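You operate a simulated robot arm through the tools that you are given. There is no shell and no other tool. Be economical: measure what you need, move in short steps, check, and stop when the job is done.

The job below is to be done with a simulated two-armed robot. You get a single attempt, and the scene is never put back.

Task
Pick up the sprinkler head with one hand, pass it to the other hand and put it on the deck behind the sight glass.

Only the result counts: the job must be done as asked and must still hold three seconds after the hand-in. Knocking over, shifting, dropping, spilling or breaking anything else fails it.

Robot
Two 7-joint arms with two-finger parallel grippers on one trunk, on a base that drives. Base frame: it is fixed to the floor where the robot stands at the start and does not move with it; the origin is under the middle of the robot, x ahead of it, y to its left, z up; the surface under the hand at the start is at about z = 0.8. Lengths are in m, angles in degrees, forces in N, time in s.
The left shoulder is at the start at [-0.082, 0.119, 0.851], the right one opposite. With the tool pointing down near the work surface each hand reaches from about 0.16 to 0.58 m from the robot's upright axis, wherever it stands, measured 20 degrees to its own side. Places, roughly: deck behind the sight glass (13x15 cm) [-2.98, 1.6, 0.84]. Payload 3.43 kg a hand.
The tool frame of a hand sits at the grasp point between the pads (the TCP): z along the fingers, y along the line on which they close. The tips reach 0.03 m beyond it. The gripper opens to 0.094 m. The fingers are 0.028 m wide and 0.01 m thick; the gripper's body (0.05 by 0.096 m) begins 0.055 m behind the TCP.
Orientation is told as [roll, pitch, yaw] about the base's x, y, z axes, in that order, counted from this pose: with the fingers straight down and closing along the base's y, the tool's x points along the base's -x, its y along +y and its z along -z.

Tools
- The arms move only by the tool drive_tool. It takes "left_series", "right_series" or both (then of equal length, played together; a hand with none holds still); each is a list of rows, each a list of 3 entries, a list of its own where there are three numbers: the opening in per cent of the stroke, from 0 (shut) to 100 (fully open), then the shift along the tool's x, y, z in mm, then the turn, a rotation vector about the tool's x, y, z in degrees. In form: [[grip, [x, y, z], [rx, ry, rz]], ...]. A call has 1 to 20 rows; each row shifts and turns the commanded pose from where the row before left it, along the tool's axes as they then stand. Rows are played at 5 a second. More than 0.05 m and 8.6 degrees between two rows, or a gripper value outside its range, and nothing of the call is played. A pose out of reach is approached as far as the arm can. The call stops where the force on the tool passes 40 N (or 10 N more than at its start, if that is more) or the arm is blocked; 0.2 s more then pass. Each finger travels about 0.153 m/s and halts on what it meets, pressing with about 28 N; the grip force reading is that of the motor and also rises with nothing between the fingers. The clock runs only during rows and for 0.2 s after the last one: add rows that do not move to give the fingers time. It gives the time, the measured TCP pose, the force on the tool (base axes), the opening and the grip force at its end, in the units of the frame above (readings bear some noise), with the torque about the TCP (base axes, N m) and any sound that the robot's microphone picked up.
- Cameras (640 x 400 px; columns grow to the right, rows downward): "scene" is now at [0.0283, -0.0218, 1.5577]; the picture's right is [-0.28, -0.96, 0.00], its down [-0.74, 0.22, -0.64] and it looks along [0.62, -0.18, -0.77] (base axes); focal length 268 px, centre (320, 200). "left" rides on the left gripper at [0.076, -0.014, -0.102] in its tool frame; the picture's right is [0.18, 0.98, 0.00], its down [-0.75, 0.14, -0.64] and it looks along [-0.63, 0.12, 0.77] (tool axes); focal length 243 px, centre (320, 200). "right" rides on the right gripper at [0.076, 0.014, -0.102] in its tool frame; the picture's right is [-0.18, 0.98, 0.00], its down [-0.75, -0.14, -0.64] and it looks along [-0.63, -0.12, 0.77] (tool axes); focal length 243 px, centre (320, 200). There is no depth. A picture from a camera that has moved, and an enlarged one, comes with that camera's place and axes in the base frame and with its lens.
- get_image(camera): a new picture of that camera. It takes no simulated time.
- raise_lower(by): slides the trunk up (or, below 0, down) by that many m; the arms and the scene camera ride with it, the base frame stays. It gives what a move gives, with no picture.
- base_move(legs): drives the robot by 1 to 6 legs, each [ahead, left, turn to the left] in m, m and degrees, along the robot's own axes; the way and the turn of a leg run together, so that a leg with both is an arc; at most 1.5 m and 180 degrees a leg. The arms and the cameras ride along, it lands a little off, and it stops where it bumps. It gives what a move gives.
- head_to(pan, tilt): turns the head with the scene camera to pan (to the left, within 143 degrees either way) and tilt (down, from -29 to 69), counted from straight ahead of the robot. It gives what a move gives.
- zoom(camera, box): a new picture of the part [left, top, right, bottom] of that camera's present view, enlarged. It takes no simulated time.
- finish_job(): hands the job in; it is judged then, once.

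Work in short steps. Places have to be worked out from the pictures, the camera data and where the tool is seen: move nearer, look again, correct. Check each grasp and each placing, and mend what went wrong. You have 120 turns and 92 pictures in all, those below and enlarged ones among them. Open the grippers and draw the arms clear of the work before you hand the job in, unless the task says otherwise; then end with one line.

The tools are called after "Request:" by a JSON object that holds its "fn" and its "kwargs". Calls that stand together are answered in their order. drive_tool: Moves the arms, as the interface text tells. Its arguments: {"type":"object","properties":{"left_series":{"type":"array","items":{"type":"array"}},"right_series":{"type":"array","items":{"type":"array"}}},"required":[]} The other tools are called the same way: raise_lower (by) slides the trunk up or down; base_move (legs) drives the base; head_to (pan, tilt) turns the head that bears the scene camera; get_image (camera) takes a picture; zoom (camera, box) takes an enlarged picture of a part of a camera's view; finish_job () hands the job in.

At the start:

```text
time_s: 0.0
left_eef_pos: [0.3614, 0.0366, 1.047]
left_tcp_rot: [0.0, 0.1, 0.0]
left_contact_force: [-0.2, -0.6, 0.5]
left_torque: [0.01, 0.0, 0.01]
left_opening: 0.0938
left_grip_force: 0.1
right_eef_pos: [0.3478, -0.2528, 1.0987]
right_tcp_rot: [-0.1, 0.0, 0.1]
right_contact_force: [0.1, 1.0, 0.0]
right_torque: [0.04, -0.02, 0.02]
right_opening: 0.0943
right_grip_force: 0.1
trunk travel left (down, up): [-0.275, 0.06]
robot x, y, heading: [0.0034, 0.0026, 0.1]
head pan, tilt: [-16.4, 50.0]
```

scene: 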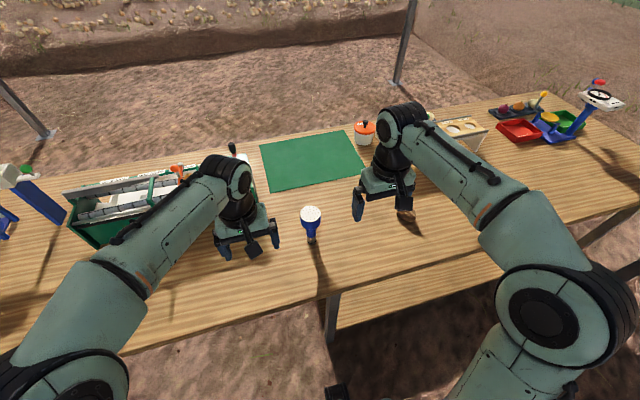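
right: 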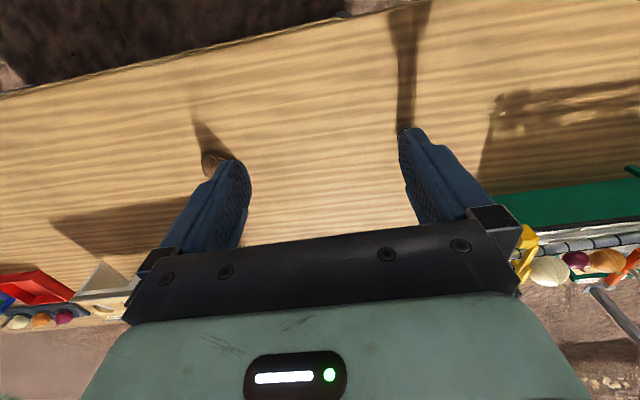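
left: 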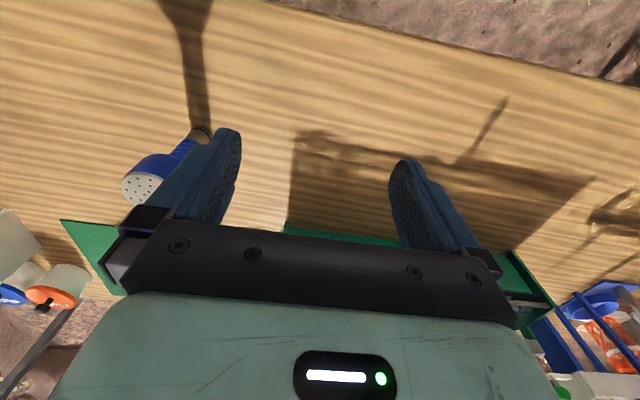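

The blue item with a white perforated face near the middle looks like the sprinkler head. I zoom in on it and its neighbours.

Request:
{"fn": "zoom", "kwargs": {"camera": "scene", "box": [240, 140, 440, 265]}}

Request:
{"fn": "zoom", "kwargs": {"camera": "left", "box": [60, 80, 300, 230]}}

```text
3.20 times, centred on (340, 202) of scene
camera zoom: at [0.0283, -0.0218, 1.5577], right [-0.28, -0.96, 0.0], down [-0.74, 0.22, -0.64], along [0.62, -0.18, -0.77], focal length 859 px, centre (256, 192)
```

zoom: 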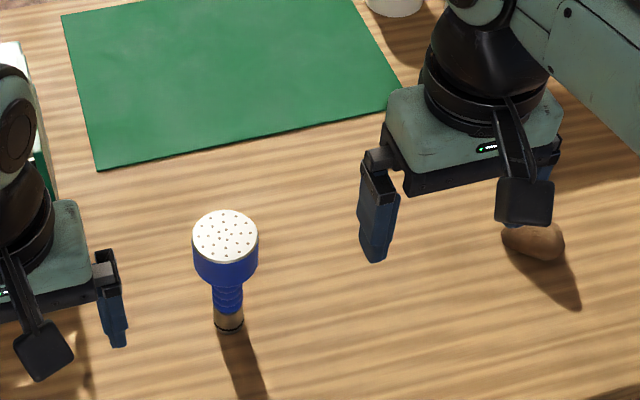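

```text
2.67 times, centred on (180, 155) of left
camera zoom: at [0.2868, 0.0226, 1.1498], right [-0.18, 0.98, 0.0], down [0.75, 0.14, 0.64], along [0.63, 0.12, -0.77], focal length 647 px, centre (693, 320)
```

zoom: 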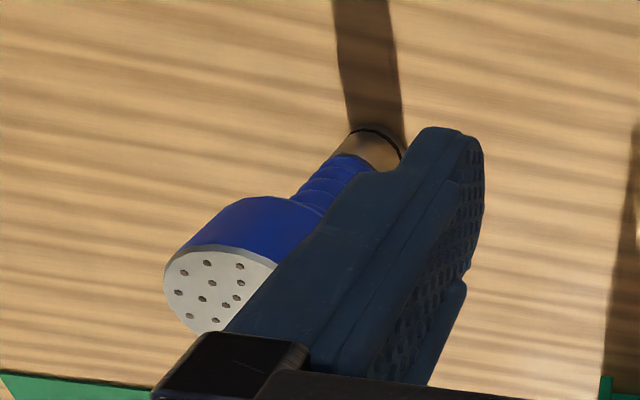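

The sprinkler head stands on its stem at about (0.478, -0.125), with its face near z 0.94 and about 5.8 cm across. Before picking it up I look towards the destination.

Request:
{"fn": "head_to", "kwargs": {"pan": 143, "tilt": 15}}

Request:
{"fn": "get_image", "kwargs": {"camera": "scene"}}

```text
time_s: 2.5
left_eef_pos: [0.3605, 0.0372, 1.0486]
left_tcp_rot: [0.0, 0.1, 0.1]
left_contact_force: [-0.3, 0.5, 0.1]
left_torque: [0.01, 0.01, 0.0]
left_opening: 0.0943
left_grip_force: 0.1
right_eef_pos: [0.3476, -0.252, 1.0974]
right_tcp_rot: [-0.1, 0.0, 0.0]
right_contact_force: [-0.9, 0.1, 0.6]
right_torque: [-0.01, -0.01, 0.0]
right_opening: 0.094
right_grip_force: 0.1
trunk travel left (down, up): [-0.275, 0.06]
robot x, y, heading: [-0.0014, 0.0017, -0.1]
head pan, tilt: [143.0, 15.0]
```

```text
86 pictures are left
camera scene: at [-0.1201, 0.0562, 1.6115], right [0.6, 0.8, 0.0], down [0.21, -0.16, -0.97], along [-0.77, 0.58, -0.26], focal length 268 px, centre (320, 200)
```

scene: 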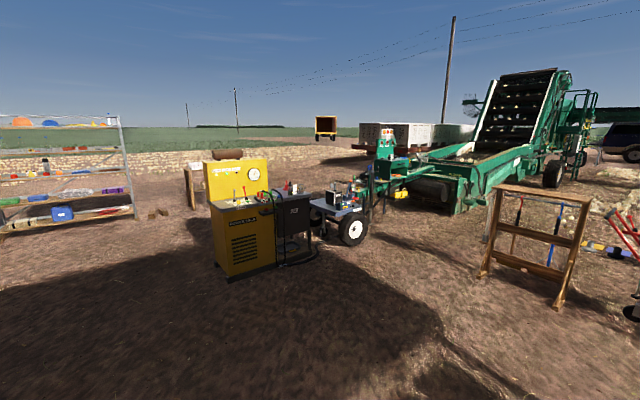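

The target projects onto the deck of the yellow hydraulic unit, so I zoom there.

Request:
{"fn": "zoom", "kwargs": {"camera": "scene", "box": [195, 145, 345, 239]}}

```text
4.26 times, centred on (270, 192) of scene
camera zoom: at [-0.1201, 0.0562, 1.6115], right [0.6, 0.8, 0.0], down [0.21, -0.16, -0.97], along [-0.77, 0.58, -0.26], focal length 1142 px, centre (533, 234)
```

zoom: 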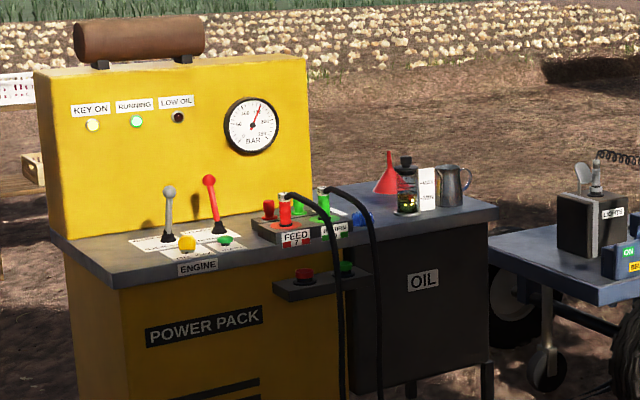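

The sight glass is on the oil tank deck, at the right of the power pack. My plan is for the right hand to take the stem near-horizontally with its camera side up. The left hand then takes the head from above and places it upright. I start by turning the right hand about its tool z in free air.

Request:
{"fn": "drive_tool", "kwargs": {"right_series": [[100, [0, 0, 0], [0, 0, 8]], [100, [0, 0, 0], [0, 0, 8]], [100, [0, 0, 0], [0, 0, 8]], [100, [0, 0, 0], [0, 0, 8]], [100, [0, 0, 0], [0, 0, 8]], [100, [0, 0, 0], [0, 0, 8]], [100, [0, 0, 0], [0, 0, 8]], [100, [0, 0, 0], [0, 0, 8]], [100, [0, 0, 0], [0, 0, 8]], [100, [0, 0, 0], [0, 0, 8]], [100, [0, 0, 0], [0, 0, 8]], [100, [0, 0, 0], [0, 0, 8]], [100, [0, 0, 0], [0, 0, 8]], [100, [0, 0, 0], [0, 0, 8]], [100, [0, 0, 0], [0, 0, 8]], [100, [0, 0, 0], [0, 0, 0]]]}}

Request:
{"fn": "head_to", "kwargs": {"pan": -16.4, "tilt": 45}}

```text
time_s: 5.8
left_eef_pos: [0.3612, 0.0376, 1.0479]
left_tcp_rot: [0.0, 0.0, 0.0]
left_contact_force: [0.6, 0.8, 0.4]
left_torque: [0.01, -0.01, -0.01]
left_opening: 0.0938
left_grip_force: 0.1
right_eef_pos: [0.3474, -0.2513, 1.0989]
right_tcp_rot: [0.1, 0.1, -120.1]
right_contact_force: [-0.6, -1.0, -0.1]
right_torque: [-0.01, 0.01, -0.01]
right_opening: 0.0941
right_grip_force: 0.0
trunk travel left (down, up): [-0.275, 0.06]
robot x, y, heading: [0.0017, 0.0002, 0.1]
head pan, tilt: [143.0, 15.0]
```

```text
time_s: 8.3
left_eef_pos: [0.361, 0.037, 1.0481]
left_tcp_rot: [0.0, -0.1, 0.0]
left_contact_force: [0.3, -0.8, 0.2]
left_torque: [-0.01, 0.01, 0.0]
left_opening: 0.0938
left_grip_force: 0.0
right_eef_pos: [0.3475, -0.2526, 1.0978]
right_tcp_rot: [-0.1, 0.0, -120.0]
right_contact_force: [0.7, 0.4, -0.2]
right_torque: [-0.02, 0.02, 0.01]
right_opening: 0.0938
right_grip_force: 0.0
trunk travel left (down, up): [-0.275, 0.06]
robot x, y, heading: [0.0031, -0.001, -0.0]
head pan, tilt: [-16.4, 45.0]
```

A yaw of -120° is reachable. Next I tilt the fingers up to 20° below horizontal, pointing forward-left.

Request:
{"fn": "drive_tool", "kwargs": {"right_series": [[100, [0, 0, 0], [0, 7, 0]], [100, [0, 0, 0], [0, 7, 0]], [100, [0, 0, 0], [0, 7, 0]], [100, [0, 0, 0], [0, 7, 0]], [100, [0, 0, 0], [0, 7, 0]], [100, [0, 0, 0], [0, 7, 0]], [100, [0, 0, 0], [0, 7, 0]], [100, [0, 0, 0], [0, 7, 0]], [100, [0, 0, 0], [0, 7, 0]], [100, [0, 0, 0], [0, 7, 0]], [100, [0, 0, 0], [0, 0, 0]]]}}

Request:
{"fn": "get_image", "kwargs": {"camera": "scene"}}

Request:
{"fn": "get_image", "kwargs": {"camera": "right"}}

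```text
time_s: 10.7
left_eef_pos: [0.3615, 0.0369, 1.0476]
left_tcp_rot: [-0.1, 0.0, 0.0]
left_contact_force: [0.2, 0.4, -0.1]
left_torque: [0.01, 0.0, -0.01]
left_opening: 0.0941
left_grip_force: 0.1
right_eef_pos: [0.3472, -0.2517, 1.0992]
right_tcp_rot: [0.0, 70.1, -120.0]
right_contact_force: [-0.4, 0.2, 0.6]
right_torque: [0.0, 0.0, 0.03]
right_opening: 0.094
right_grip_force: 0.0
trunk travel left (down, up): [-0.275, 0.06]
robot x, y, heading: [-0.0004, -0.0019, -0.0]
head pan, tilt: [-16.4, 45.0]
```

```text
84 pictures are left
camera scene: at [0.0324, -0.0229, 1.5647], right [-0.28, -0.96, 0.0], down [-0.68, 0.2, -0.71], along [0.68, -0.2, -0.71], focal length 268 px, centre (320, 200)
```

scene: 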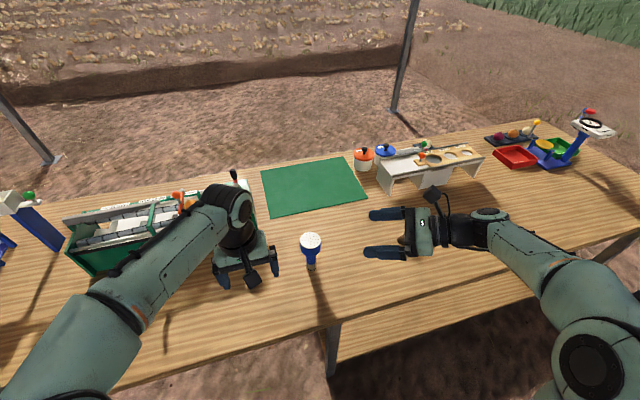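

```text
83 pictures are left
camera right: at [0.3245, -0.3196, 1.2046], right [0.82, -0.55, -0.17], down [-0.55, -0.67, -0.49], along [0.15, 0.5, -0.85], focal length 243 px, centre (320, 200)
```

right: 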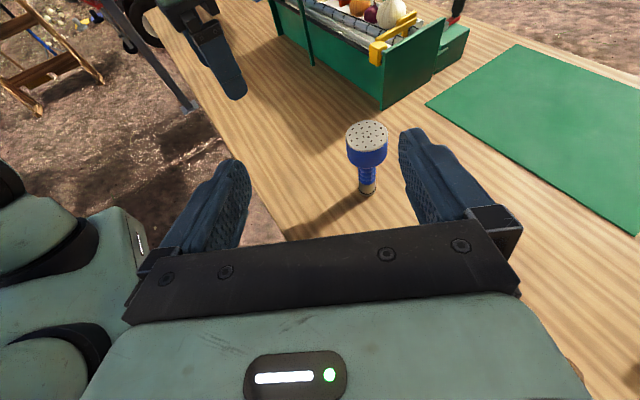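

The right camera agrees with the sprinkler at (0.478, -0.123). I lower the hand to a standoff on the approach line.

Request:
{"fn": "drive_tool", "kwargs": {"right_series": [[100, [-33, 10, 0], [0, 0, 0]], [100, [-33, 10, 0], [0, 0, 0]], [100, [-33, 10, 0], [0, 0, 0]], [100, [-33, 10, 0], [0, 0, 0]], [100, [-32, 9, 0], [0, 0, 0]], [100, [0, 0, 30], [0, 0, 0]], [100, [0, 0, 30], [0, 0, 0]], [100, [0, 0, 30], [0, 0, 0]], [100, [0, 0, 28], [0, 0, 0]], [100, [0, 0, 0], [0, 0, 0]]]}}

Request:
{"fn": "get_image", "kwargs": {"camera": "right"}}

Request:
{"fn": "get_image", "kwargs": {"camera": "scene"}}

```text
time_s: 12.9
left_eef_pos: [0.3621, 0.0371, 1.0477]
left_tcp_rot: [0.0, -0.1, -0.1]
left_contact_force: [0.1, 0.0, -0.2]
left_torque: [0.0, 0.01, -0.01]
left_opening: 0.0938
left_grip_force: 0.0
right_eef_pos: [0.4179, -0.2285, 0.9038]
right_tcp_rot: [-0.1, 69.9, -120.0]
right_contact_force: [-0.1, 0.2, 0.0]
right_torque: [-0.04, -0.01, 0.02]
right_opening: 0.094
right_grip_force: 0.2
trunk travel left (down, up): [-0.275, 0.06]
robot x, y, heading: [-0.0003, -0.0002, 0.0]
head pan, tilt: [-16.4, 45.0]
```

```text
82 pictures are left
camera right: at [0.3944, -0.2959, 1.0097], right [0.82, -0.55, -0.17], down [-0.55, -0.67, -0.49], along [0.15, 0.5, -0.85], focal length 243 px, centre (320, 200)
```

right: 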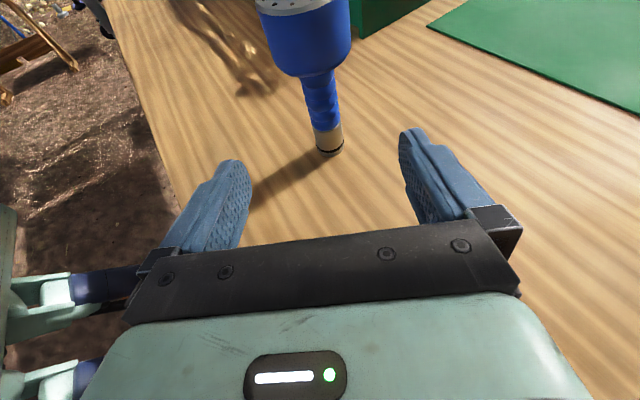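

```text
81 pictures are left
camera scene: at [0.0322, -0.0232, 1.5647], right [-0.28, -0.96, 0.0], down [-0.68, 0.2, -0.71], along [0.68, -0.2, -0.71], focal length 268 px, centre (320, 200)
```

scene: 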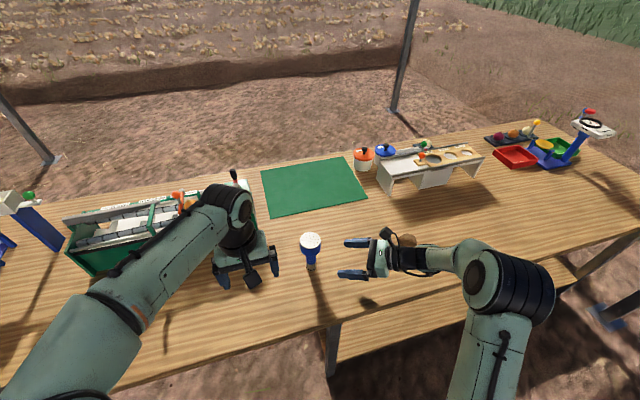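

The base again measures about (0.478, -0.126) and the neck runs up to about z 0.90. I advance along the approach line and look before closing.

Request:
{"fn": "drive_tool", "kwargs": {"right_series": [[100, [0, 0, 26], [0, 0, 0]], [100, [0, 0, 26], [0, 0, 0]], [100, [0, 0, 26], [0, 0, 0]], [100, [0, 0, 26], [0, 0, 0]], [100, [0, 0, 24], [0, 0, 0]], [100, [0, 0, 0], [0, 0, 0]]]}}

Request:
{"fn": "get_image", "kwargs": {"camera": "right"}}

Request:
{"fn": "zoom", "kwargs": {"camera": "scene", "box": [240, 180, 440, 305]}}

```text
time_s: 14.3
left_eef_pos: [0.3621, 0.0363, 1.0477]
left_tcp_rot: [0.1, 0.1, 0.0]
left_contact_force: [0.3, 0.4, 0.3]
left_torque: [0.0, 0.0, 0.01]
left_opening: 0.0941
left_grip_force: 0.1
right_eef_pos: [0.4809, -0.1242, 0.8583]
right_tcp_rot: [0.0, 70.0, -120.0]
right_contact_force: [0.1, -0.4, -0.3]
right_torque: [0.01, -0.02, -0.01]
right_opening: 0.094
right_grip_force: 0.0
trunk travel left (down, up): [-0.275, 0.06]
robot x, y, heading: [-0.0013, -0.004, -0.2]
head pan, tilt: [-16.4, 45.0]
```

```text
80 pictures are left
camera right: at [0.4577, -0.1914, 0.965], right [0.82, -0.55, -0.17], down [-0.55, -0.67, -0.49], along [0.15, 0.5, -0.85], focal length 243 px, centre (320, 200)
```

right: 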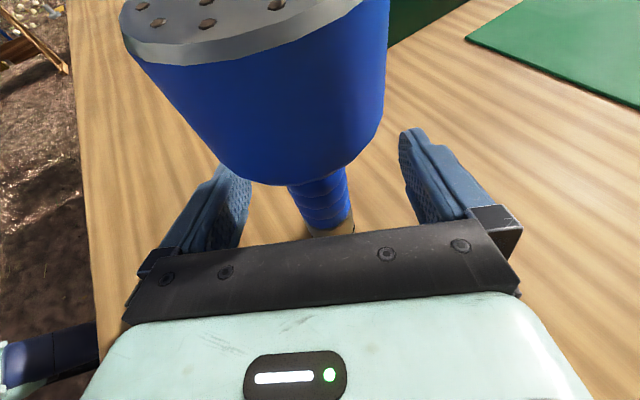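

```text
3.20 times, centred on (340, 242) of scene
camera zoom: at [0.0323, -0.0232, 1.5647], right [-0.28, -0.96, 0.0], down [-0.68, 0.2, -0.71], along [0.68, -0.2, -0.71], focal length 859 px, centre (256, 64)
```

zoom: 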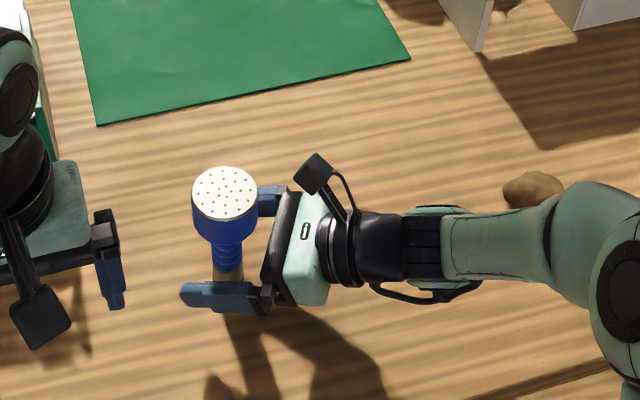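

The neck is centred between the pads, so I close the right gripper.

Request:
{"fn": "drive_tool", "kwargs": {"right_series": [[60, [0, 0, 0], [0, 0, 0]], [40, [0, 0, 0], [0, 0, 0]], [20, [0, 0, 0], [0, 0, 0]], [0, [0, 0, 0], [0, 0, 0]], [0, [0, 0, 0], [0, 0, 0]], [0, [0, 0, 0], [0, 0, 0]]]}}

Request:
{"fn": "get_image", "kwargs": {"camera": "right"}}

```text
time_s: 15.7
left_eef_pos: [0.361, 0.0364, 1.0487]
left_tcp_rot: [0.1, 0.0, 0.1]
left_contact_force: [0.1, 0.5, -0.7]
left_torque: [0.02, -0.02, -0.02]
left_opening: 0.094
left_grip_force: 0.1
right_eef_pos: [0.4814, -0.1243, 0.8591]
right_tcp_rot: [-0.1, 70.0, -120.0]
right_contact_force: [0.1, -0.1, -1.1]
right_torque: [0.02, -0.03, 0.0]
right_opening: 0.0321
right_grip_force: 28.2
trunk travel left (down, up): [-0.275, 0.06]
robot x, y, heading: [0.0033, 0.0018, 0.1]
head pan, tilt: [-16.4, 45.0]
```

```text
78 pictures are left
camera right: at [0.4578, -0.1917, 0.9651], right [0.82, -0.55, -0.17], down [-0.55, -0.67, -0.49], along [0.15, 0.5, -0.85], focal length 243 px, centre (320, 200)
```

right: 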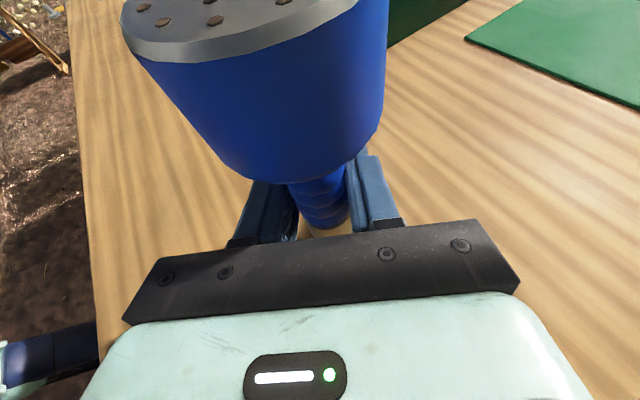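

The grip holds at a 32 mm opening with 28 N. I lift straight up 0.10 m.

Request:
{"fn": "drive_tool", "kwargs": {"right_series": [[0, [9.4, 0, -3.4], [0, 0, 0]], [0, [14.1, 0, -5.1], [0, 0, 0]], [0, [18.8, 0, -6.8], [0, 0, 0]], [0, [18.8, 0, -6.8], [0, 0, 0]], [0, [18.8, 0, -6.8], [0, 0, 0]], [0, [14.1, 0, -5.1], [0, 0, 0]], [0, [0, 0, 0], [0, 0, 0]]]}}

Request:
{"fn": "get_image", "kwargs": {"camera": "scene"}}

Request:
{"fn": "get_image", "kwargs": {"camera": "left"}}

```text
time_s: 17.3
left_eef_pos: [0.3618, 0.037, 1.048]
left_tcp_rot: [0.1, 0.0, 0.1]
left_contact_force: [0.1, -0.5, 0.5]
left_torque: [-0.01, 0.01, -0.02]
left_opening: 0.0939
left_grip_force: 0.1
right_eef_pos: [0.4772, -0.1229, 0.9618]
right_tcp_rot: [0.0, 70.0, -120.1]
right_contact_force: [1.4, 0.2, -3.7]
right_torque: [0.0, -0.03, 0.0]
right_opening: 0.0318
right_grip_force: 28.3
trunk travel left (down, up): [-0.275, 0.06]
robot x, y, heading: [0.0006, -0.0009, 0.1]
head pan, tilt: [-16.4, 45.0]
```

```text
77 pictures are left
camera scene: at [0.0328, -0.0232, 1.5647], right [-0.28, -0.96, 0.0], down [-0.68, 0.2, -0.71], along [0.68, -0.2, -0.71], focal length 268 px, centre (320, 200)
```

scene: 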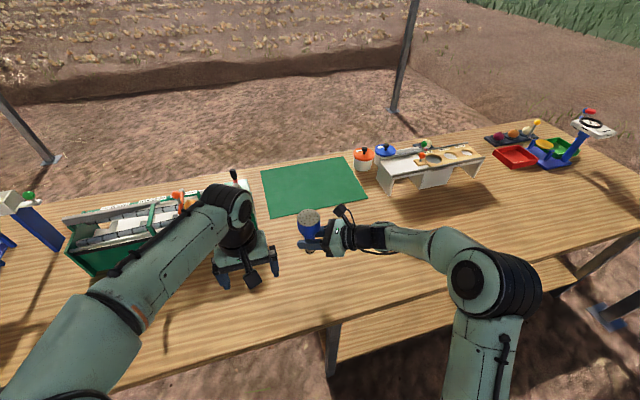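

```text
76 pictures are left
camera left: at [0.2871, 0.0225, 1.1497], right [-0.18, 0.98, 0.0], down [0.75, 0.14, 0.64], along [0.63, 0.12, -0.77], focal length 243 px, centre (320, 200)
```

left: 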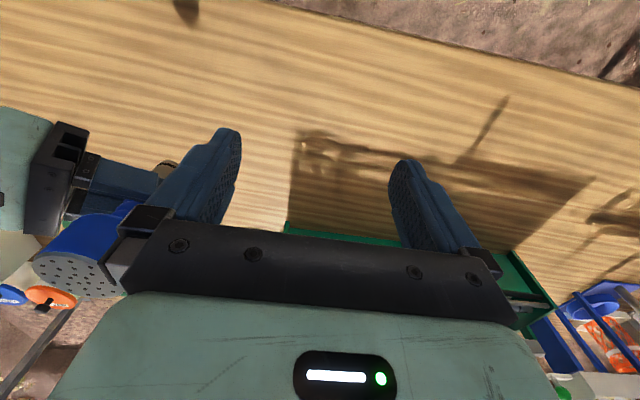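

The object is lifted and hangs upright. I raise the left hand and test the yaw of -120°, which puts its camera on the side away from the right hand.

Request:
{"fn": "drive_tool", "kwargs": {"left_series": [[100, [0, 0, -40], [0, 0, 0]], [100, [0, 0, -40], [0, 0, 0]], [100, [0, 0, -20], [0, 0, 8]], [100, [0, 0, 0], [0, 0, 8]], [100, [0, 0, 0], [0, 0, 8]], [100, [0, 0, 0], [0, 0, 8]], [100, [0, 0, 0], [0, 0, 8]], [100, [0, 0, 0], [0, 0, 8]], [100, [0, 0, 0], [0, 0, 8]], [100, [0, 0, 0], [0, 0, 8]], [100, [0, 0, 0], [0, 0, 8]], [100, [0, 0, 0], [0, 0, 8]], [100, [0, 0, 0], [0, 0, 8]], [100, [0, 0, 0], [0, 0, 8]], [100, [0, 0, 0], [0, 0, 8]], [100, [0, 0, 0], [0, 0, 8]], [100, [0, 0, 0], [0, 0, 8]], [100, [0, 0, 0], [0, 0, 0]]]}}

Request:
{"fn": "get_image", "kwargs": {"camera": "scene"}}

Request:
{"fn": "get_image", "kwargs": {"camera": "left"}}

```text
time_s: 21.1
left_eef_pos: [0.3607, 0.0373, 1.1472]
left_tcp_rot: [0.1, 0.0, -120.1]
left_contact_force: [0.5, -1.1, -0.8]
left_torque: [-0.03, -0.01, 0.02]
left_opening: 0.094
left_grip_force: 0.1
right_eef_pos: [0.4783, -0.1213, 0.9608]
right_tcp_rot: [0.0, 70.0, -120.1]
right_contact_force: [0.2, -0.2, -2.5]
right_torque: [0.03, 0.01, 0.01]
right_opening: 0.0316
right_grip_force: 28.1
trunk travel left (down, up): [-0.275, 0.06]
robot x, y, heading: [-0.0011, 0.0029, 0.3]
head pan, tilt: [-16.4, 45.0]
```

```text
75 pictures are left
camera scene: at [0.0327, -0.0231, 1.5647], right [-0.28, -0.96, 0.0], down [-0.68, 0.2, -0.71], along [0.68, -0.2, -0.71], focal length 268 px, centre (320, 200)
```

scene: 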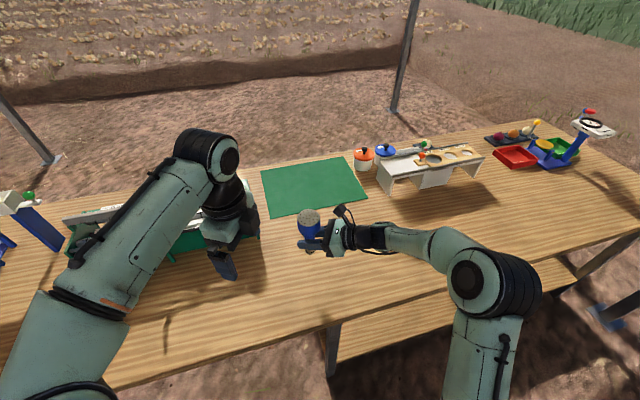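

```text
74 pictures are left
camera left: at [0.3885, 0.1099, 1.2486], right [0.94, -0.33, 0.0], down [-0.26, -0.72, 0.64], along [-0.21, -0.61, -0.77], focal length 243 px, centre (320, 200)
```

left: 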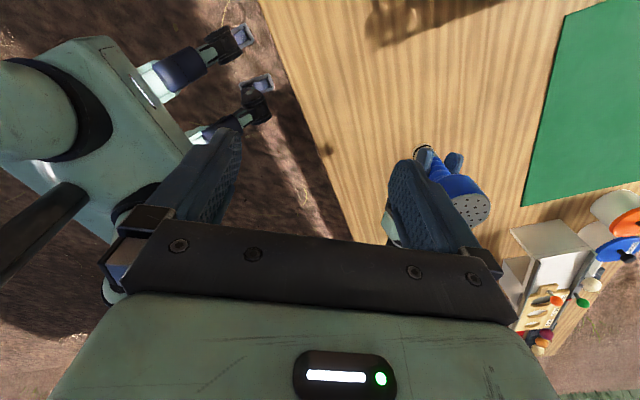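

The left hand reaches that yaw. The face measures about (0.483, -0.121, 1.047). I move the left hand above it at the present height.

Request:
{"fn": "drive_tool", "kwargs": {"left_series": [[100, [-15.1, 37, 0], [0, 0, 0]], [100, [-15.1, 37, 0], [0, 0, 0]], [100, [-15.1, 37, 0], [0, 0, 0]], [100, [-15.1, 37, 0], [0, 0, 0]], [100, [-15.1, 37, 0], [0, 0, 0]], [100, [0, 0, 0], [0, 0, 0]]]}}

Request:
{"fn": "get_image", "kwargs": {"camera": "left"}}

Request:
{"fn": "get_image", "kwargs": {"camera": "right"}}

Request:
{"fn": "zoom", "kwargs": {"camera": "scene", "box": [240, 140, 440, 265]}}

```text
time_s: 22.5
left_eef_pos: [0.4121, -0.0246, 1.148]
left_tcp_rot: [0.1, 0.0, -120.0]
left_contact_force: [0.0, -0.3, -0.1]
left_torque: [-0.01, 0.02, 0.0]
left_opening: 0.0943
left_grip_force: 0.2
left hand out of reach, approached as far as the arm can: row 3, 4, 5
right_eef_pos: [0.4775, -0.1238, 0.96]
right_tcp_rot: [0.0, 70.0, -120.0]
right_contact_force: [0.6, -0.6, -2.3]
right_torque: [-0.03, 0.02, 0.01]
right_opening: 0.0322
right_grip_force: 28.2
trunk travel left (down, up): [-0.275, 0.06]
robot x, y, heading: [-0.0034, 0.0001, 0.1]
head pan, tilt: [-16.4, 45.0]
```

```text
73 pictures are left
camera left: at [0.4389, 0.0474, 1.2498], right [0.94, -0.33, 0.0], down [-0.26, -0.72, 0.64], along [-0.21, -0.61, -0.77], focal length 243 px, centre (320, 200)
```

left: 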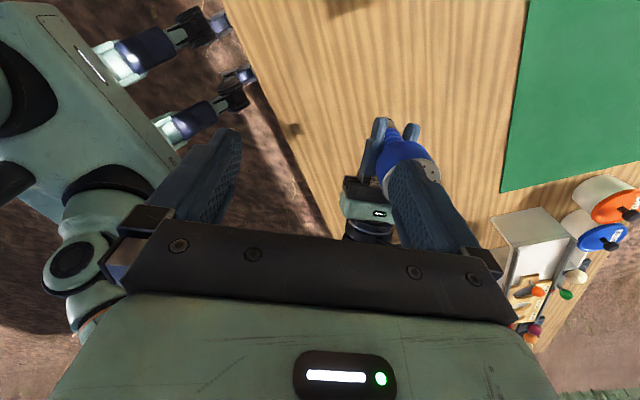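

```text
72 pictures are left
camera right: at [0.4543, -0.1898, 1.0665], right [0.82, -0.55, -0.17], down [-0.55, -0.67, -0.49], along [0.15, 0.5, -0.85], focal length 243 px, centre (320, 200)
```

right: 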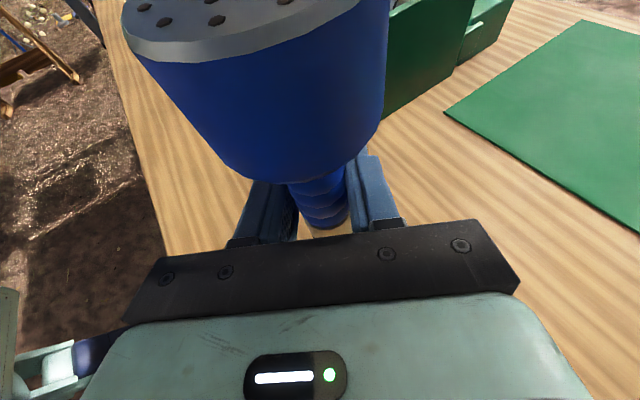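

```text
3.20 times, centred on (340, 202) of scene
camera zoom: at [0.0328, -0.0232, 1.5647], right [-0.28, -0.96, 0.0], down [-0.68, 0.2, -0.71], along [0.68, -0.2, -0.71], focal length 859 px, centre (256, 192)
```

zoom: 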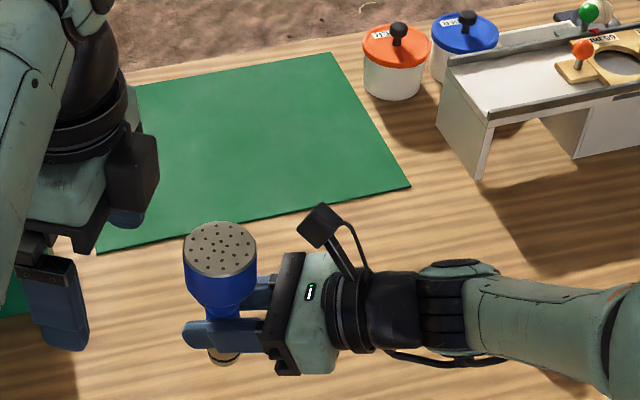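

The left hand cannot reach there. I draw it back to the left first, then bring the object nearer the robot's centre with the right hand.

Request:
{"fn": "drive_tool", "kwargs": {"left_series": [[100, [34, -25, 0], [0, 0, 0]], [100, [34, -25, 0], [0, 0, 0]], [100, [34, -25, 0], [0, 0, 0]], [100, [34, -25, 0], [0, 0, 0]], [100, [34, -25, 0], [0, 0, 0]], [100, [0, 0, 0], [0, 0, 0]]]}}

Request:
{"fn": "drive_tool", "kwargs": {"right_series": [[0, [-3.2, -23.4, 6], [0, 0, 0]], [0, [-3.2, -23.4, 6], [0, 0, 0]], [0, [-3.2, -23.4, 6], [0, 0, 0]], [0, [-3.2, -23.4, 6], [0, 0, 0]], [0, [-3.2, -23.4, 6], [0, 0, 0]], [0, [-3.2, -23.4, 6], [0, 0, 0]], [0, [0, 0, 0], [0, 0, 0]]]}}

Request:
{"fn": "get_image", "kwargs": {"camera": "scene"}}

```text
time_s: 23.9
left_eef_pos: [0.3888, 0.1844, 1.1466]
left_tcp_rot: [0.0, 0.0, -120.0]
left_contact_force: [-0.8, 0.5, 0.5]
left_torque: [0.02, -0.01, 0.01]
left_opening: 0.0941
left_grip_force: 0.2
right_eef_pos: [0.4777, -0.1226, 0.962]
right_tcp_rot: [-0.1, 70.0, -120.1]
right_contact_force: [0.9, -0.7, -3.0]
right_torque: [0.02, 0.0, -0.01]
right_opening: 0.032
right_grip_force: 28.1
trunk travel left (down, up): [-0.275, 0.06]
robot x, y, heading: [-0.0009, 0.003, 0.3]
head pan, tilt: [-16.4, 45.0]
```

```text
time_s: 25.5
left_eef_pos: [0.3865, 0.185, 1.1462]
left_tcp_rot: [-0.1, 0.1, -120.0]
left_contact_force: [0.1, -0.9, 0.1]
left_torque: [0.01, 0.0, 0.01]
left_opening: 0.0941
left_grip_force: 0.0
right_eef_pos: [0.3701, -0.0312, 0.9293]
right_tcp_rot: [0.0, 69.9, -120.0]
right_contact_force: [-0.2, -0.2, -2.9]
right_torque: [0.02, 0.0, 0.0]
right_opening: 0.0319
right_grip_force: 28.1
trunk travel left (down, up): [-0.275, 0.06]
robot x, y, heading: [0.0012, 0.0006, -0.3]
head pan, tilt: [-16.4, 45.0]
```

```text
70 pictures are left
camera scene: at [0.0328, -0.0233, 1.5647], right [-0.28, -0.96, 0.0], down [-0.68, 0.2, -0.71], along [0.68, -0.2, -0.71], focal length 268 px, centre (320, 200)
```

scene: 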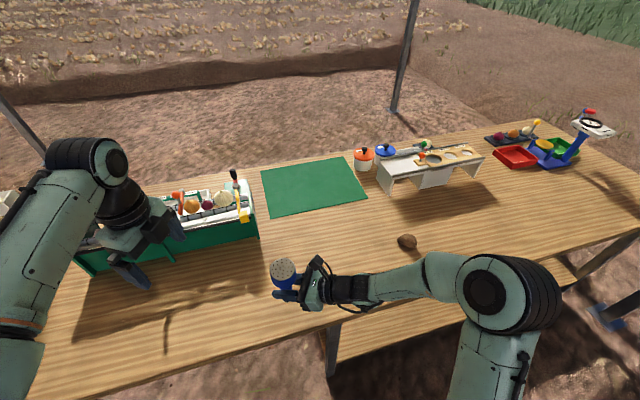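

The object is now near (0.372, -0.03) with its face at about z 1.015. I bring the left hand above it.

Request:
{"fn": "drive_tool", "kwargs": {"left_series": [[100, [-32, 15.8, 5], [0, 0, 0]], [100, [-32, 15.8, 5], [0, 0, 0]], [100, [-32, 15.8, 5], [0, 0, 0]], [100, [-32, 15.8, 5], [0, 0, 0]], [100, [-32, 15.8, 5], [0, 0, 0]], [100, [-32, 15.8, 5], [0, 0, 0]], [100, [0, 0, 0], [0, 0, 0]]]}}

Request:
{"fn": "get_image", "kwargs": {"camera": "left"}}

Request:
{"fn": "zoom", "kwargs": {"camera": "scene", "box": [200, 200, 400, 325]}}

Request:
{"fn": "get_image", "kwargs": {"camera": "right"}}

```text
time_s: 27.1
left_eef_pos: [0.3755, -0.0284, 1.1174]
left_tcp_rot: [0.1, 0.0, -120.0]
left_contact_force: [0.2, 0.7, 0.1]
left_torque: [0.0, 0.02, 0.0]
left_opening: 0.0941
left_grip_force: 0.0
right_eef_pos: [0.3696, -0.0319, 0.9304]
right_tcp_rot: [0.0, 70.0, -120.0]
right_contact_force: [-0.6, 0.6, -2.8]
right_torque: [-0.01, -0.01, 0.01]
right_opening: 0.032
right_grip_force: 27.5
trunk travel left (down, up): [-0.275, 0.06]
robot x, y, heading: [-0.0017, -0.0024, -0.0]
head pan, tilt: [-16.4, 45.0]
```

```text
69 pictures are left
camera left: at [0.4024, 0.045, 1.2201], right [0.94, -0.33, 0.0], down [-0.25, -0.72, 0.64], along [-0.21, -0.61, -0.77], focal length 243 px, centre (320, 200)
```

left: 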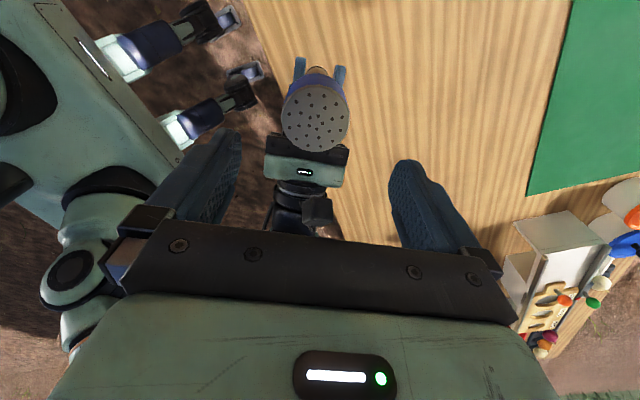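

```text
3.20 times, centred on (300, 262) of scene
camera zoom: at [0.0326, -0.0224, 1.5647], right [-0.28, -0.96, 0.0], down [-0.68, 0.2, -0.71], along [0.68, -0.2, -0.71], focal length 859 px, centre (384, 0)
```

zoom: 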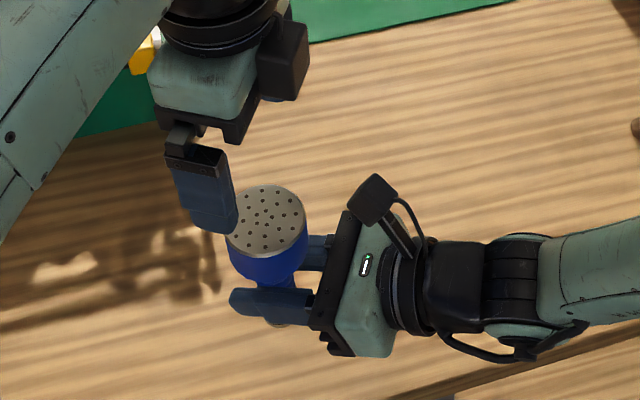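

```text
67 pictures are left
camera right: at [0.3472, -0.0981, 1.0357], right [0.82, -0.55, -0.17], down [-0.55, -0.68, -0.49], along [0.15, 0.5, -0.86], focal length 243 px, centre (320, 200)
```

right: 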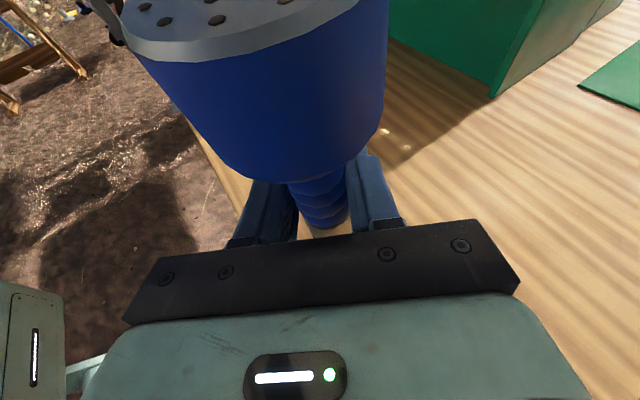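

The head sits centred under the left gripper. I descend so the TCP reaches z≈1.0, a couple of centimetres below the rim, in small steps.

Request:
{"fn": "drive_tool", "kwargs": {"left_series": [[100, [-4, -1, 25], [0, 0, 0]], [100, [0, 0, 25], [0, 0, 0]], [100, [0, 0, 25], [0, 0, 0]], [100, [0, 0, 15], [0, 0, 0]], [100, [0, 0, 15], [0, 0, 0]], [100, [0, 0, 12], [0, 0, 0]], [100, [0, 0, 0], [0, 0, 0]]]}}

Request:
{"fn": "get_image", "kwargs": {"camera": "left"}}

Request:
{"fn": "zoom", "kwargs": {"camera": "scene", "box": [200, 200, 400, 325]}}

Request:
{"fn": "get_image", "kwargs": {"camera": "right"}}

```text
time_s: 28.7
left_eef_pos: [0.3714, -0.03, 1.0027]
left_tcp_rot: [0.1, 0.0, -120.0]
left_contact_force: [-0.3, -0.2, -0.4]
left_torque: [-0.01, 0.01, -0.01]
left_opening: 0.094
left_grip_force: 0.1
right_eef_pos: [0.3702, -0.0318, 0.93]
right_tcp_rot: [0.0, 70.0, -120.0]
right_contact_force: [-0.8, 0.1, -1.5]
right_torque: [0.01, -0.01, 0.01]
right_opening: 0.032
right_grip_force: 28.2
trunk travel left (down, up): [-0.275, 0.06]
robot x, y, heading: [-0.0, -0.0008, 0.1]
head pan, tilt: [-16.4, 45.0]
```

```text
66 pictures are left
camera left: at [0.3991, 0.0421, 1.104], right [0.94, -0.33, 0.0], down [-0.25, -0.72, 0.64], along [-0.21, -0.61, -0.77], focal length 243 px, centre (320, 200)
```

left: 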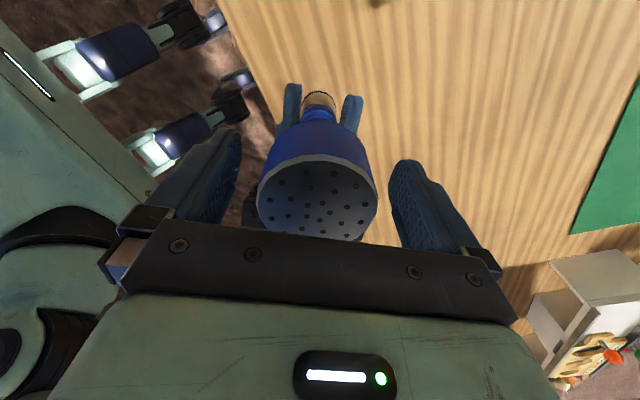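

```text
3.20 times, centred on (300, 262) of scene
camera zoom: at [0.0326, -0.0231, 1.5647], right [-0.28, -0.96, 0.0], down [-0.68, 0.2, -0.71], along [0.68, -0.2, -0.71], focal length 859 px, centre (384, 0)
```

zoom: 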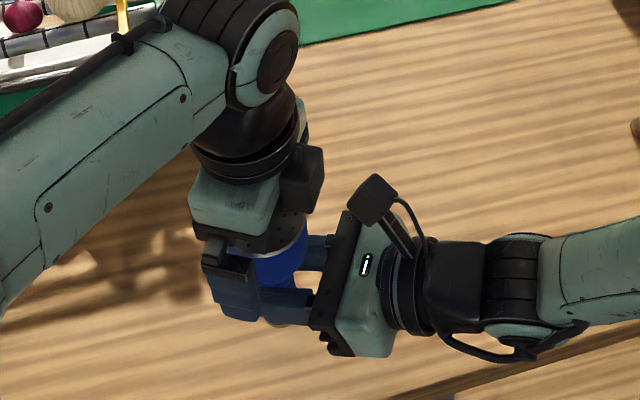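

```text
64 pictures are left
camera right: at [0.3472, -0.0986, 1.0356], right [0.82, -0.55, -0.17], down [-0.55, -0.67, -0.49], along [0.15, 0.5, -0.85], focal length 243 px, centre (320, 200)
```

right: 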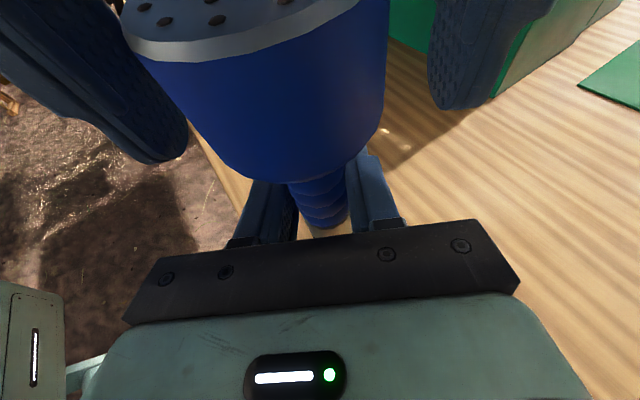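

The left fingers straddle the head symmetrically, so I close the left gripper.

Request:
{"fn": "drive_tool", "kwargs": {"left_series": [[80, [0, 0, 0], [0, 0, 0]], [65, [0, 0, 0], [0, 0, 0]], [50, [0, 0, 0], [0, 0, 0]], [30, [0, 0, 0], [0, 0, 0]], [0, [0, 0, 0], [0, 0, 0]], [0, [0, 0, 0], [0, 0, 0]], [0, [0, 0, 0], [0, 0, 0]]]}}

Request:
{"fn": "get_image", "kwargs": {"camera": "right"}}

```text
time_s: 30.3
left_eef_pos: [0.3719, -0.0301, 1.002]
left_tcp_rot: [-0.2, -0.1, -119.9]
left_contact_force: [-5.6, 3.5, 1.1]
left_torque: [0.12, 0.4, 0.0]
left_opening: 0.0593
left_grip_force: 27.9
right_eef_pos: [0.3694, -0.0312, 0.9307]
right_tcp_rot: [0.1, 70.0, -120.0]
right_contact_force: [6.8, -3.3, -2.1]
right_torque: [0.11, 0.07, 0.01]
right_opening: 0.0318
right_grip_force: 28.7
trunk travel left (down, up): [-0.275, 0.06]
robot x, y, heading: [0.0008, -0.001, 0.1]
head pan, tilt: [-16.4, 45.0]
```

```text
63 pictures are left
camera right: at [0.3474, -0.0989, 1.0356], right [0.82, -0.55, -0.17], down [-0.55, -0.67, -0.49], along [0.15, 0.5, -0.86], focal length 243 px, centre (320, 200)
```

right: 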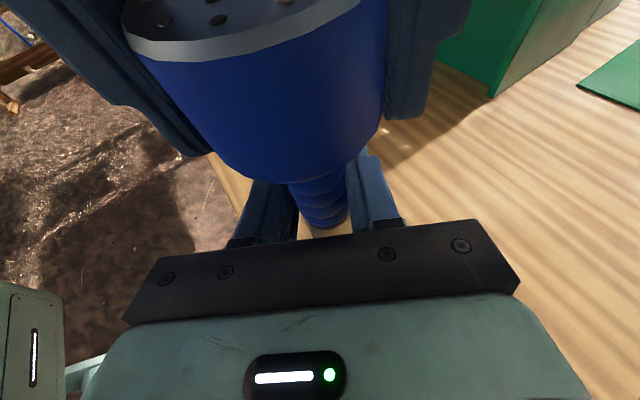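

The left grip is firm at 59 mm. I open the right hand and watch the left readings.

Request:
{"fn": "drive_tool", "kwargs": {"right_series": [[45, [0, 0, 0], [0, 0, 0]], [60, [0, 0, 0], [0, 0, 0]], [70, [0, 0, 0], [0, 0, 0]], [70, [0, 0, 0], [0, 0, 0]]]}}

Request:
{"fn": "get_image", "kwargs": {"camera": "right"}}

```text
time_s: 31.3
left_eef_pos: [0.3718, -0.0311, 1.0022]
left_tcp_rot: [0.0, -0.1, -120.0]
left_contact_force: [0.0, -0.5, -0.1]
left_torque: [0.01, 0.01, 0.02]
left_opening: 0.0594
left_grip_force: 27.9
right_eef_pos: [0.3711, -0.0314, 0.9305]
right_tcp_rot: [-0.1, 70.0, -120.0]
right_contact_force: [0.1, -0.5, -0.3]
right_torque: [-0.05, -0.01, -0.02]
right_opening: 0.066
right_grip_force: 0.0
trunk travel left (down, up): [-0.275, 0.06]
robot x, y, heading: [0.0022, -0.0007, 0.1]
head pan, tilt: [-16.4, 45.0]
```

```text
62 pictures are left
camera right: at [0.3472, -0.0986, 1.0357], right [0.82, -0.55, -0.17], down [-0.55, -0.67, -0.49], along [0.15, 0.5, -0.85], focal length 243 px, centre (320, 200)
```

right: 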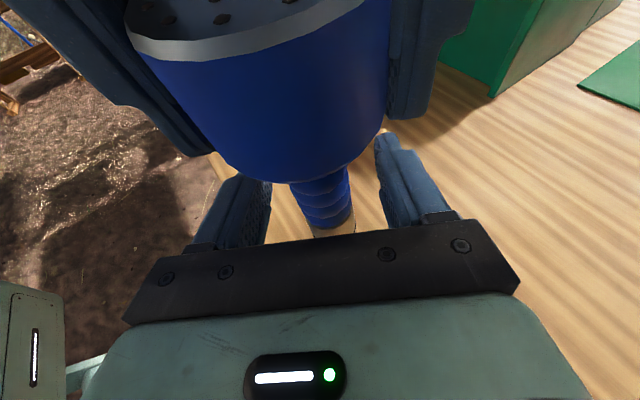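

I withdraw the right hand backward along its own axis.

Request:
{"fn": "drive_tool", "kwargs": {"right_series": [[70, [0, 0, -20], [0, 0, 0]], [70, [0, 0, -30], [0, 0, 0]], [70, [0, 0, -30], [0, 0, 0]], [70, [0, 0, -30], [0, 0, 0]], [70, [0, 0, -40], [0, 0, 0]], [70, [0, 0, -40], [0, 0, 0]], [70, [0, 0, 0], [0, 0, 0]]]}}

Request:
{"fn": "get_image", "kwargs": {"camera": "scene"}}

Request:
{"fn": "get_image", "kwargs": {"camera": "right"}}

```text
time_s: 32.9
left_eef_pos: [0.3722, -0.0312, 1.0035]
left_tcp_rot: [-0.1, 0.0, -120.1]
left_contact_force: [-0.2, -0.7, -0.3]
left_torque: [-0.01, 0.0, 0.02]
left_opening: 0.0594
left_grip_force: 28.2
right_eef_pos: [0.2815, -0.1867, 0.9967]
right_tcp_rot: [-0.1, 69.9, -120.1]
right_contact_force: [0.8, 1.5, -0.6]
right_torque: [-0.02, -0.03, 0.01]
right_opening: 0.0659
right_grip_force: 0.1
trunk travel left (down, up): [-0.275, 0.06]
robot x, y, heading: [-0.0007, -0.0024, 0.2]
head pan, tilt: [-16.4, 45.0]
```

```text
61 pictures are left
camera scene: at [0.0331, -0.0229, 1.5647], right [-0.28, -0.96, 0.0], down [-0.68, 0.2, -0.71], along [0.68, -0.2, -0.71], focal length 268 px, centre (320, 200)
```

scene: 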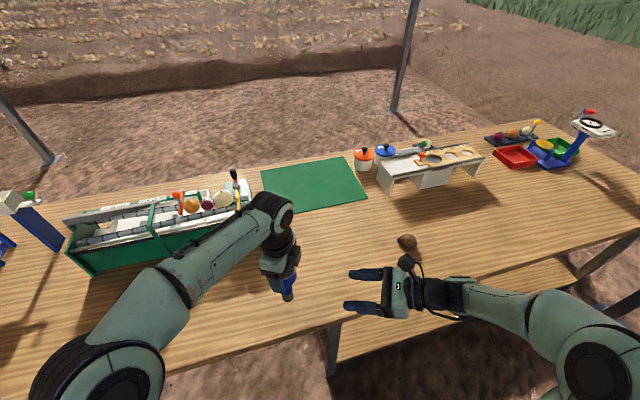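

```text
60 pictures are left
camera right: at [0.2582, -0.254, 1.1021], right [0.82, -0.55, -0.17], down [-0.55, -0.67, -0.49], along [0.15, 0.5, -0.86], focal length 243 px, centre (320, 200)
```

right: 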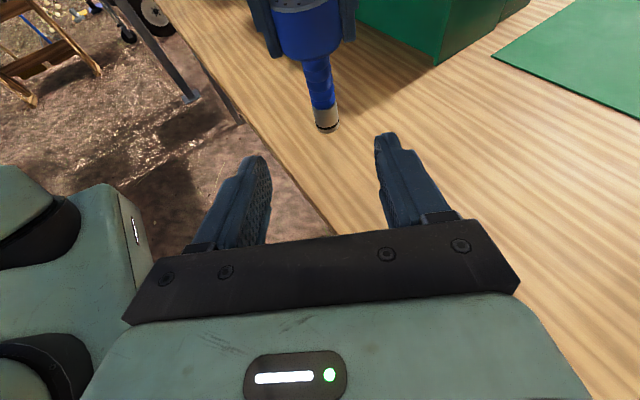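

The handover is done: the left hand holds the head alone with the stem hanging free. I raise the left hand, shift the right hand away to the right, and turn it fingers-down for travel.

Request:
{"fn": "drive_tool", "kwargs": {"left_series": [[0, [0, 0, 0], [0, 0, 0]], [0, [0, 0, -20], [0, 0, 0]], [0, [0, 0, -20], [0, 0, 0]], [0, [0, 0, -20], [0, 0, 0]], [0, [0, 0, -20], [0, 0, 0]], [0, [0, 0, 0], [0, 0, 0]], [0, [0, 0, 0], [0, 0, 0]], [0, [0, 0, 0], [0, 0, 0]], [0, [0, 0, 0], [0, 0, 0]], [0, [0, 0, 0], [0, 0, 0]], [0, [0, 0, 0], [0, 0, 0]], [0, [0, 0, 0], [0, 0, 0]], [0, [0, 0, 0], [0, 0, 0]], [0, [0, 0, 0], [0, 0, 0]], [0, [0, 0, 0], [0, 0, 0]]], "right_series": [[70, [-9, 15, -24], [0, 0, 0]], [70, [-9, 15, -24], [0, 0, 0]], [70, [-9, 15, -24], [0, 0, 0]], [70, [-9, 15, -24], [0, 0, 0]], [70, [0, 0, 0], [0, -7, 0]], [70, [0, 0, 0], [0, -7, 0]], [70, [0, 0, 0], [0, -7, 0]], [70, [0, 0, 0], [0, -7, 0]], [70, [0, 0, 0], [0, -7, 0]], [70, [0, 0, 0], [0, -7, 0]], [70, [0, 0, 0], [0, -7, 0]], [70, [0, 0, 0], [0, -7, 0]], [70, [0, 0, 0], [0, -7, 0]], [70, [0, 0, 0], [0, -7, 0]], [70, [0, 0, 0], [0, 0, 0]]]}}

Request:
{"fn": "get_image", "kwargs": {"camera": "scene"}}

```text
time_s: 36.1
left_eef_pos: [0.3722, -0.0311, 1.0835]
left_tcp_rot: [0.1, -0.1, -120.0]
left_contact_force: [0.1, 0.2, -2.2]
left_torque: [-0.01, -0.03, 0.01]
left_opening: 0.0595
left_grip_force: 27.8
right_eef_pos: [0.2824, -0.3046, 0.9941]
right_tcp_rot: [0.0, -0.1, -120.0]
right_contact_force: [-0.5, -0.4, 0.0]
right_torque: [-0.03, 0.02, -0.02]
right_opening: 0.0657
right_grip_force: 0.0
trunk travel left (down, up): [-0.275, 0.06]
robot x, y, heading: [0.0038, 0.0023, 0.1]
head pan, tilt: [-16.4, 45.0]
```

```text
59 pictures are left
camera scene: at [0.0325, -0.0232, 1.5647], right [-0.28, -0.96, 0.0], down [-0.68, 0.2, -0.71], along [0.68, -0.2, -0.71], focal length 268 px, centre (320, 200)
```

scene: 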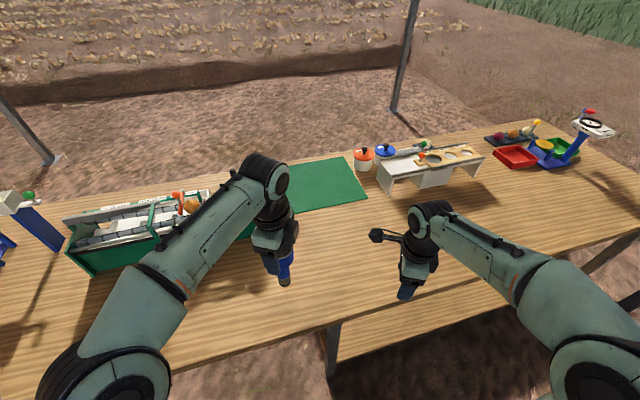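

All is clear and the left hand still holds. I back off and turn around towards the power pack, looking there before going close.

Request:
{"fn": "base_move", "kwargs": {"legs": [[-0.8, 0, 0], [0, 0, 160]]}}

Request:
{"fn": "head_to", "kwargs": {"pan": 0, "tilt": 20}}

Request:
{"fn": "get_image", "kwargs": {"camera": "scene"}}

```text
time_s: 47.1
left_eef_pos: [-1.1517, 0.1474, 1.0826]
left_tcp_rot: [0.1, 0.0, 42.0]
left_contact_force: [-0.1, -0.4, -2.6]
left_torque: [0.01, -0.03, 0.02]
left_opening: 0.0591
left_grip_force: 28.4
right_eef_pos: [-0.98, 0.3789, 0.993]
right_tcp_rot: [0.1, 0.0, 41.9]
right_contact_force: [0.8, -0.5, 0.3]
right_torque: [0.0, 0.0, 0.0]
right_opening: 0.0657
right_grip_force: 0.1
trunk travel left (down, up): [-0.275, 0.06]
robot x, y, heading: [-0.8063, 0.0018, 162.1]
head pan, tilt: [-16.4, 45.0]
```

```text
time_s: 48.0
left_eef_pos: [-1.1521, 0.1463, 1.0849]
left_tcp_rot: [0.0, 0.1, 41.9]
left_contact_force: [0.2, -0.9, -2.9]
left_torque: [-0.02, -0.01, -0.01]
left_opening: 0.0594
left_grip_force: 28.0
right_eef_pos: [-0.9803, 0.3784, 0.9925]
right_tcp_rot: [0.1, 0.0, 42.0]
right_contact_force: [-0.1, 0.0, -0.2]
right_torque: [0.02, -0.03, -0.01]
right_opening: 0.0657
right_grip_force: 0.1
trunk travel left (down, up): [-0.275, 0.06]
robot x, y, heading: [-0.8083, 0.0021, 161.8]
head pan, tilt: [0.0, 20.0]
```

```text
58 pictures are left
camera scene: at [-0.8549, 0.0179, 1.6033], right [0.31, 0.95, 0.0], down [0.33, -0.11, -0.94], along [-0.89, 0.29, -0.34], focal length 268 px, centre (320, 200)
```

scene: 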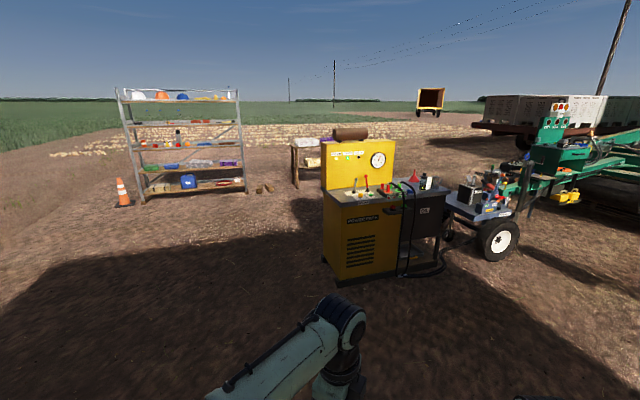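

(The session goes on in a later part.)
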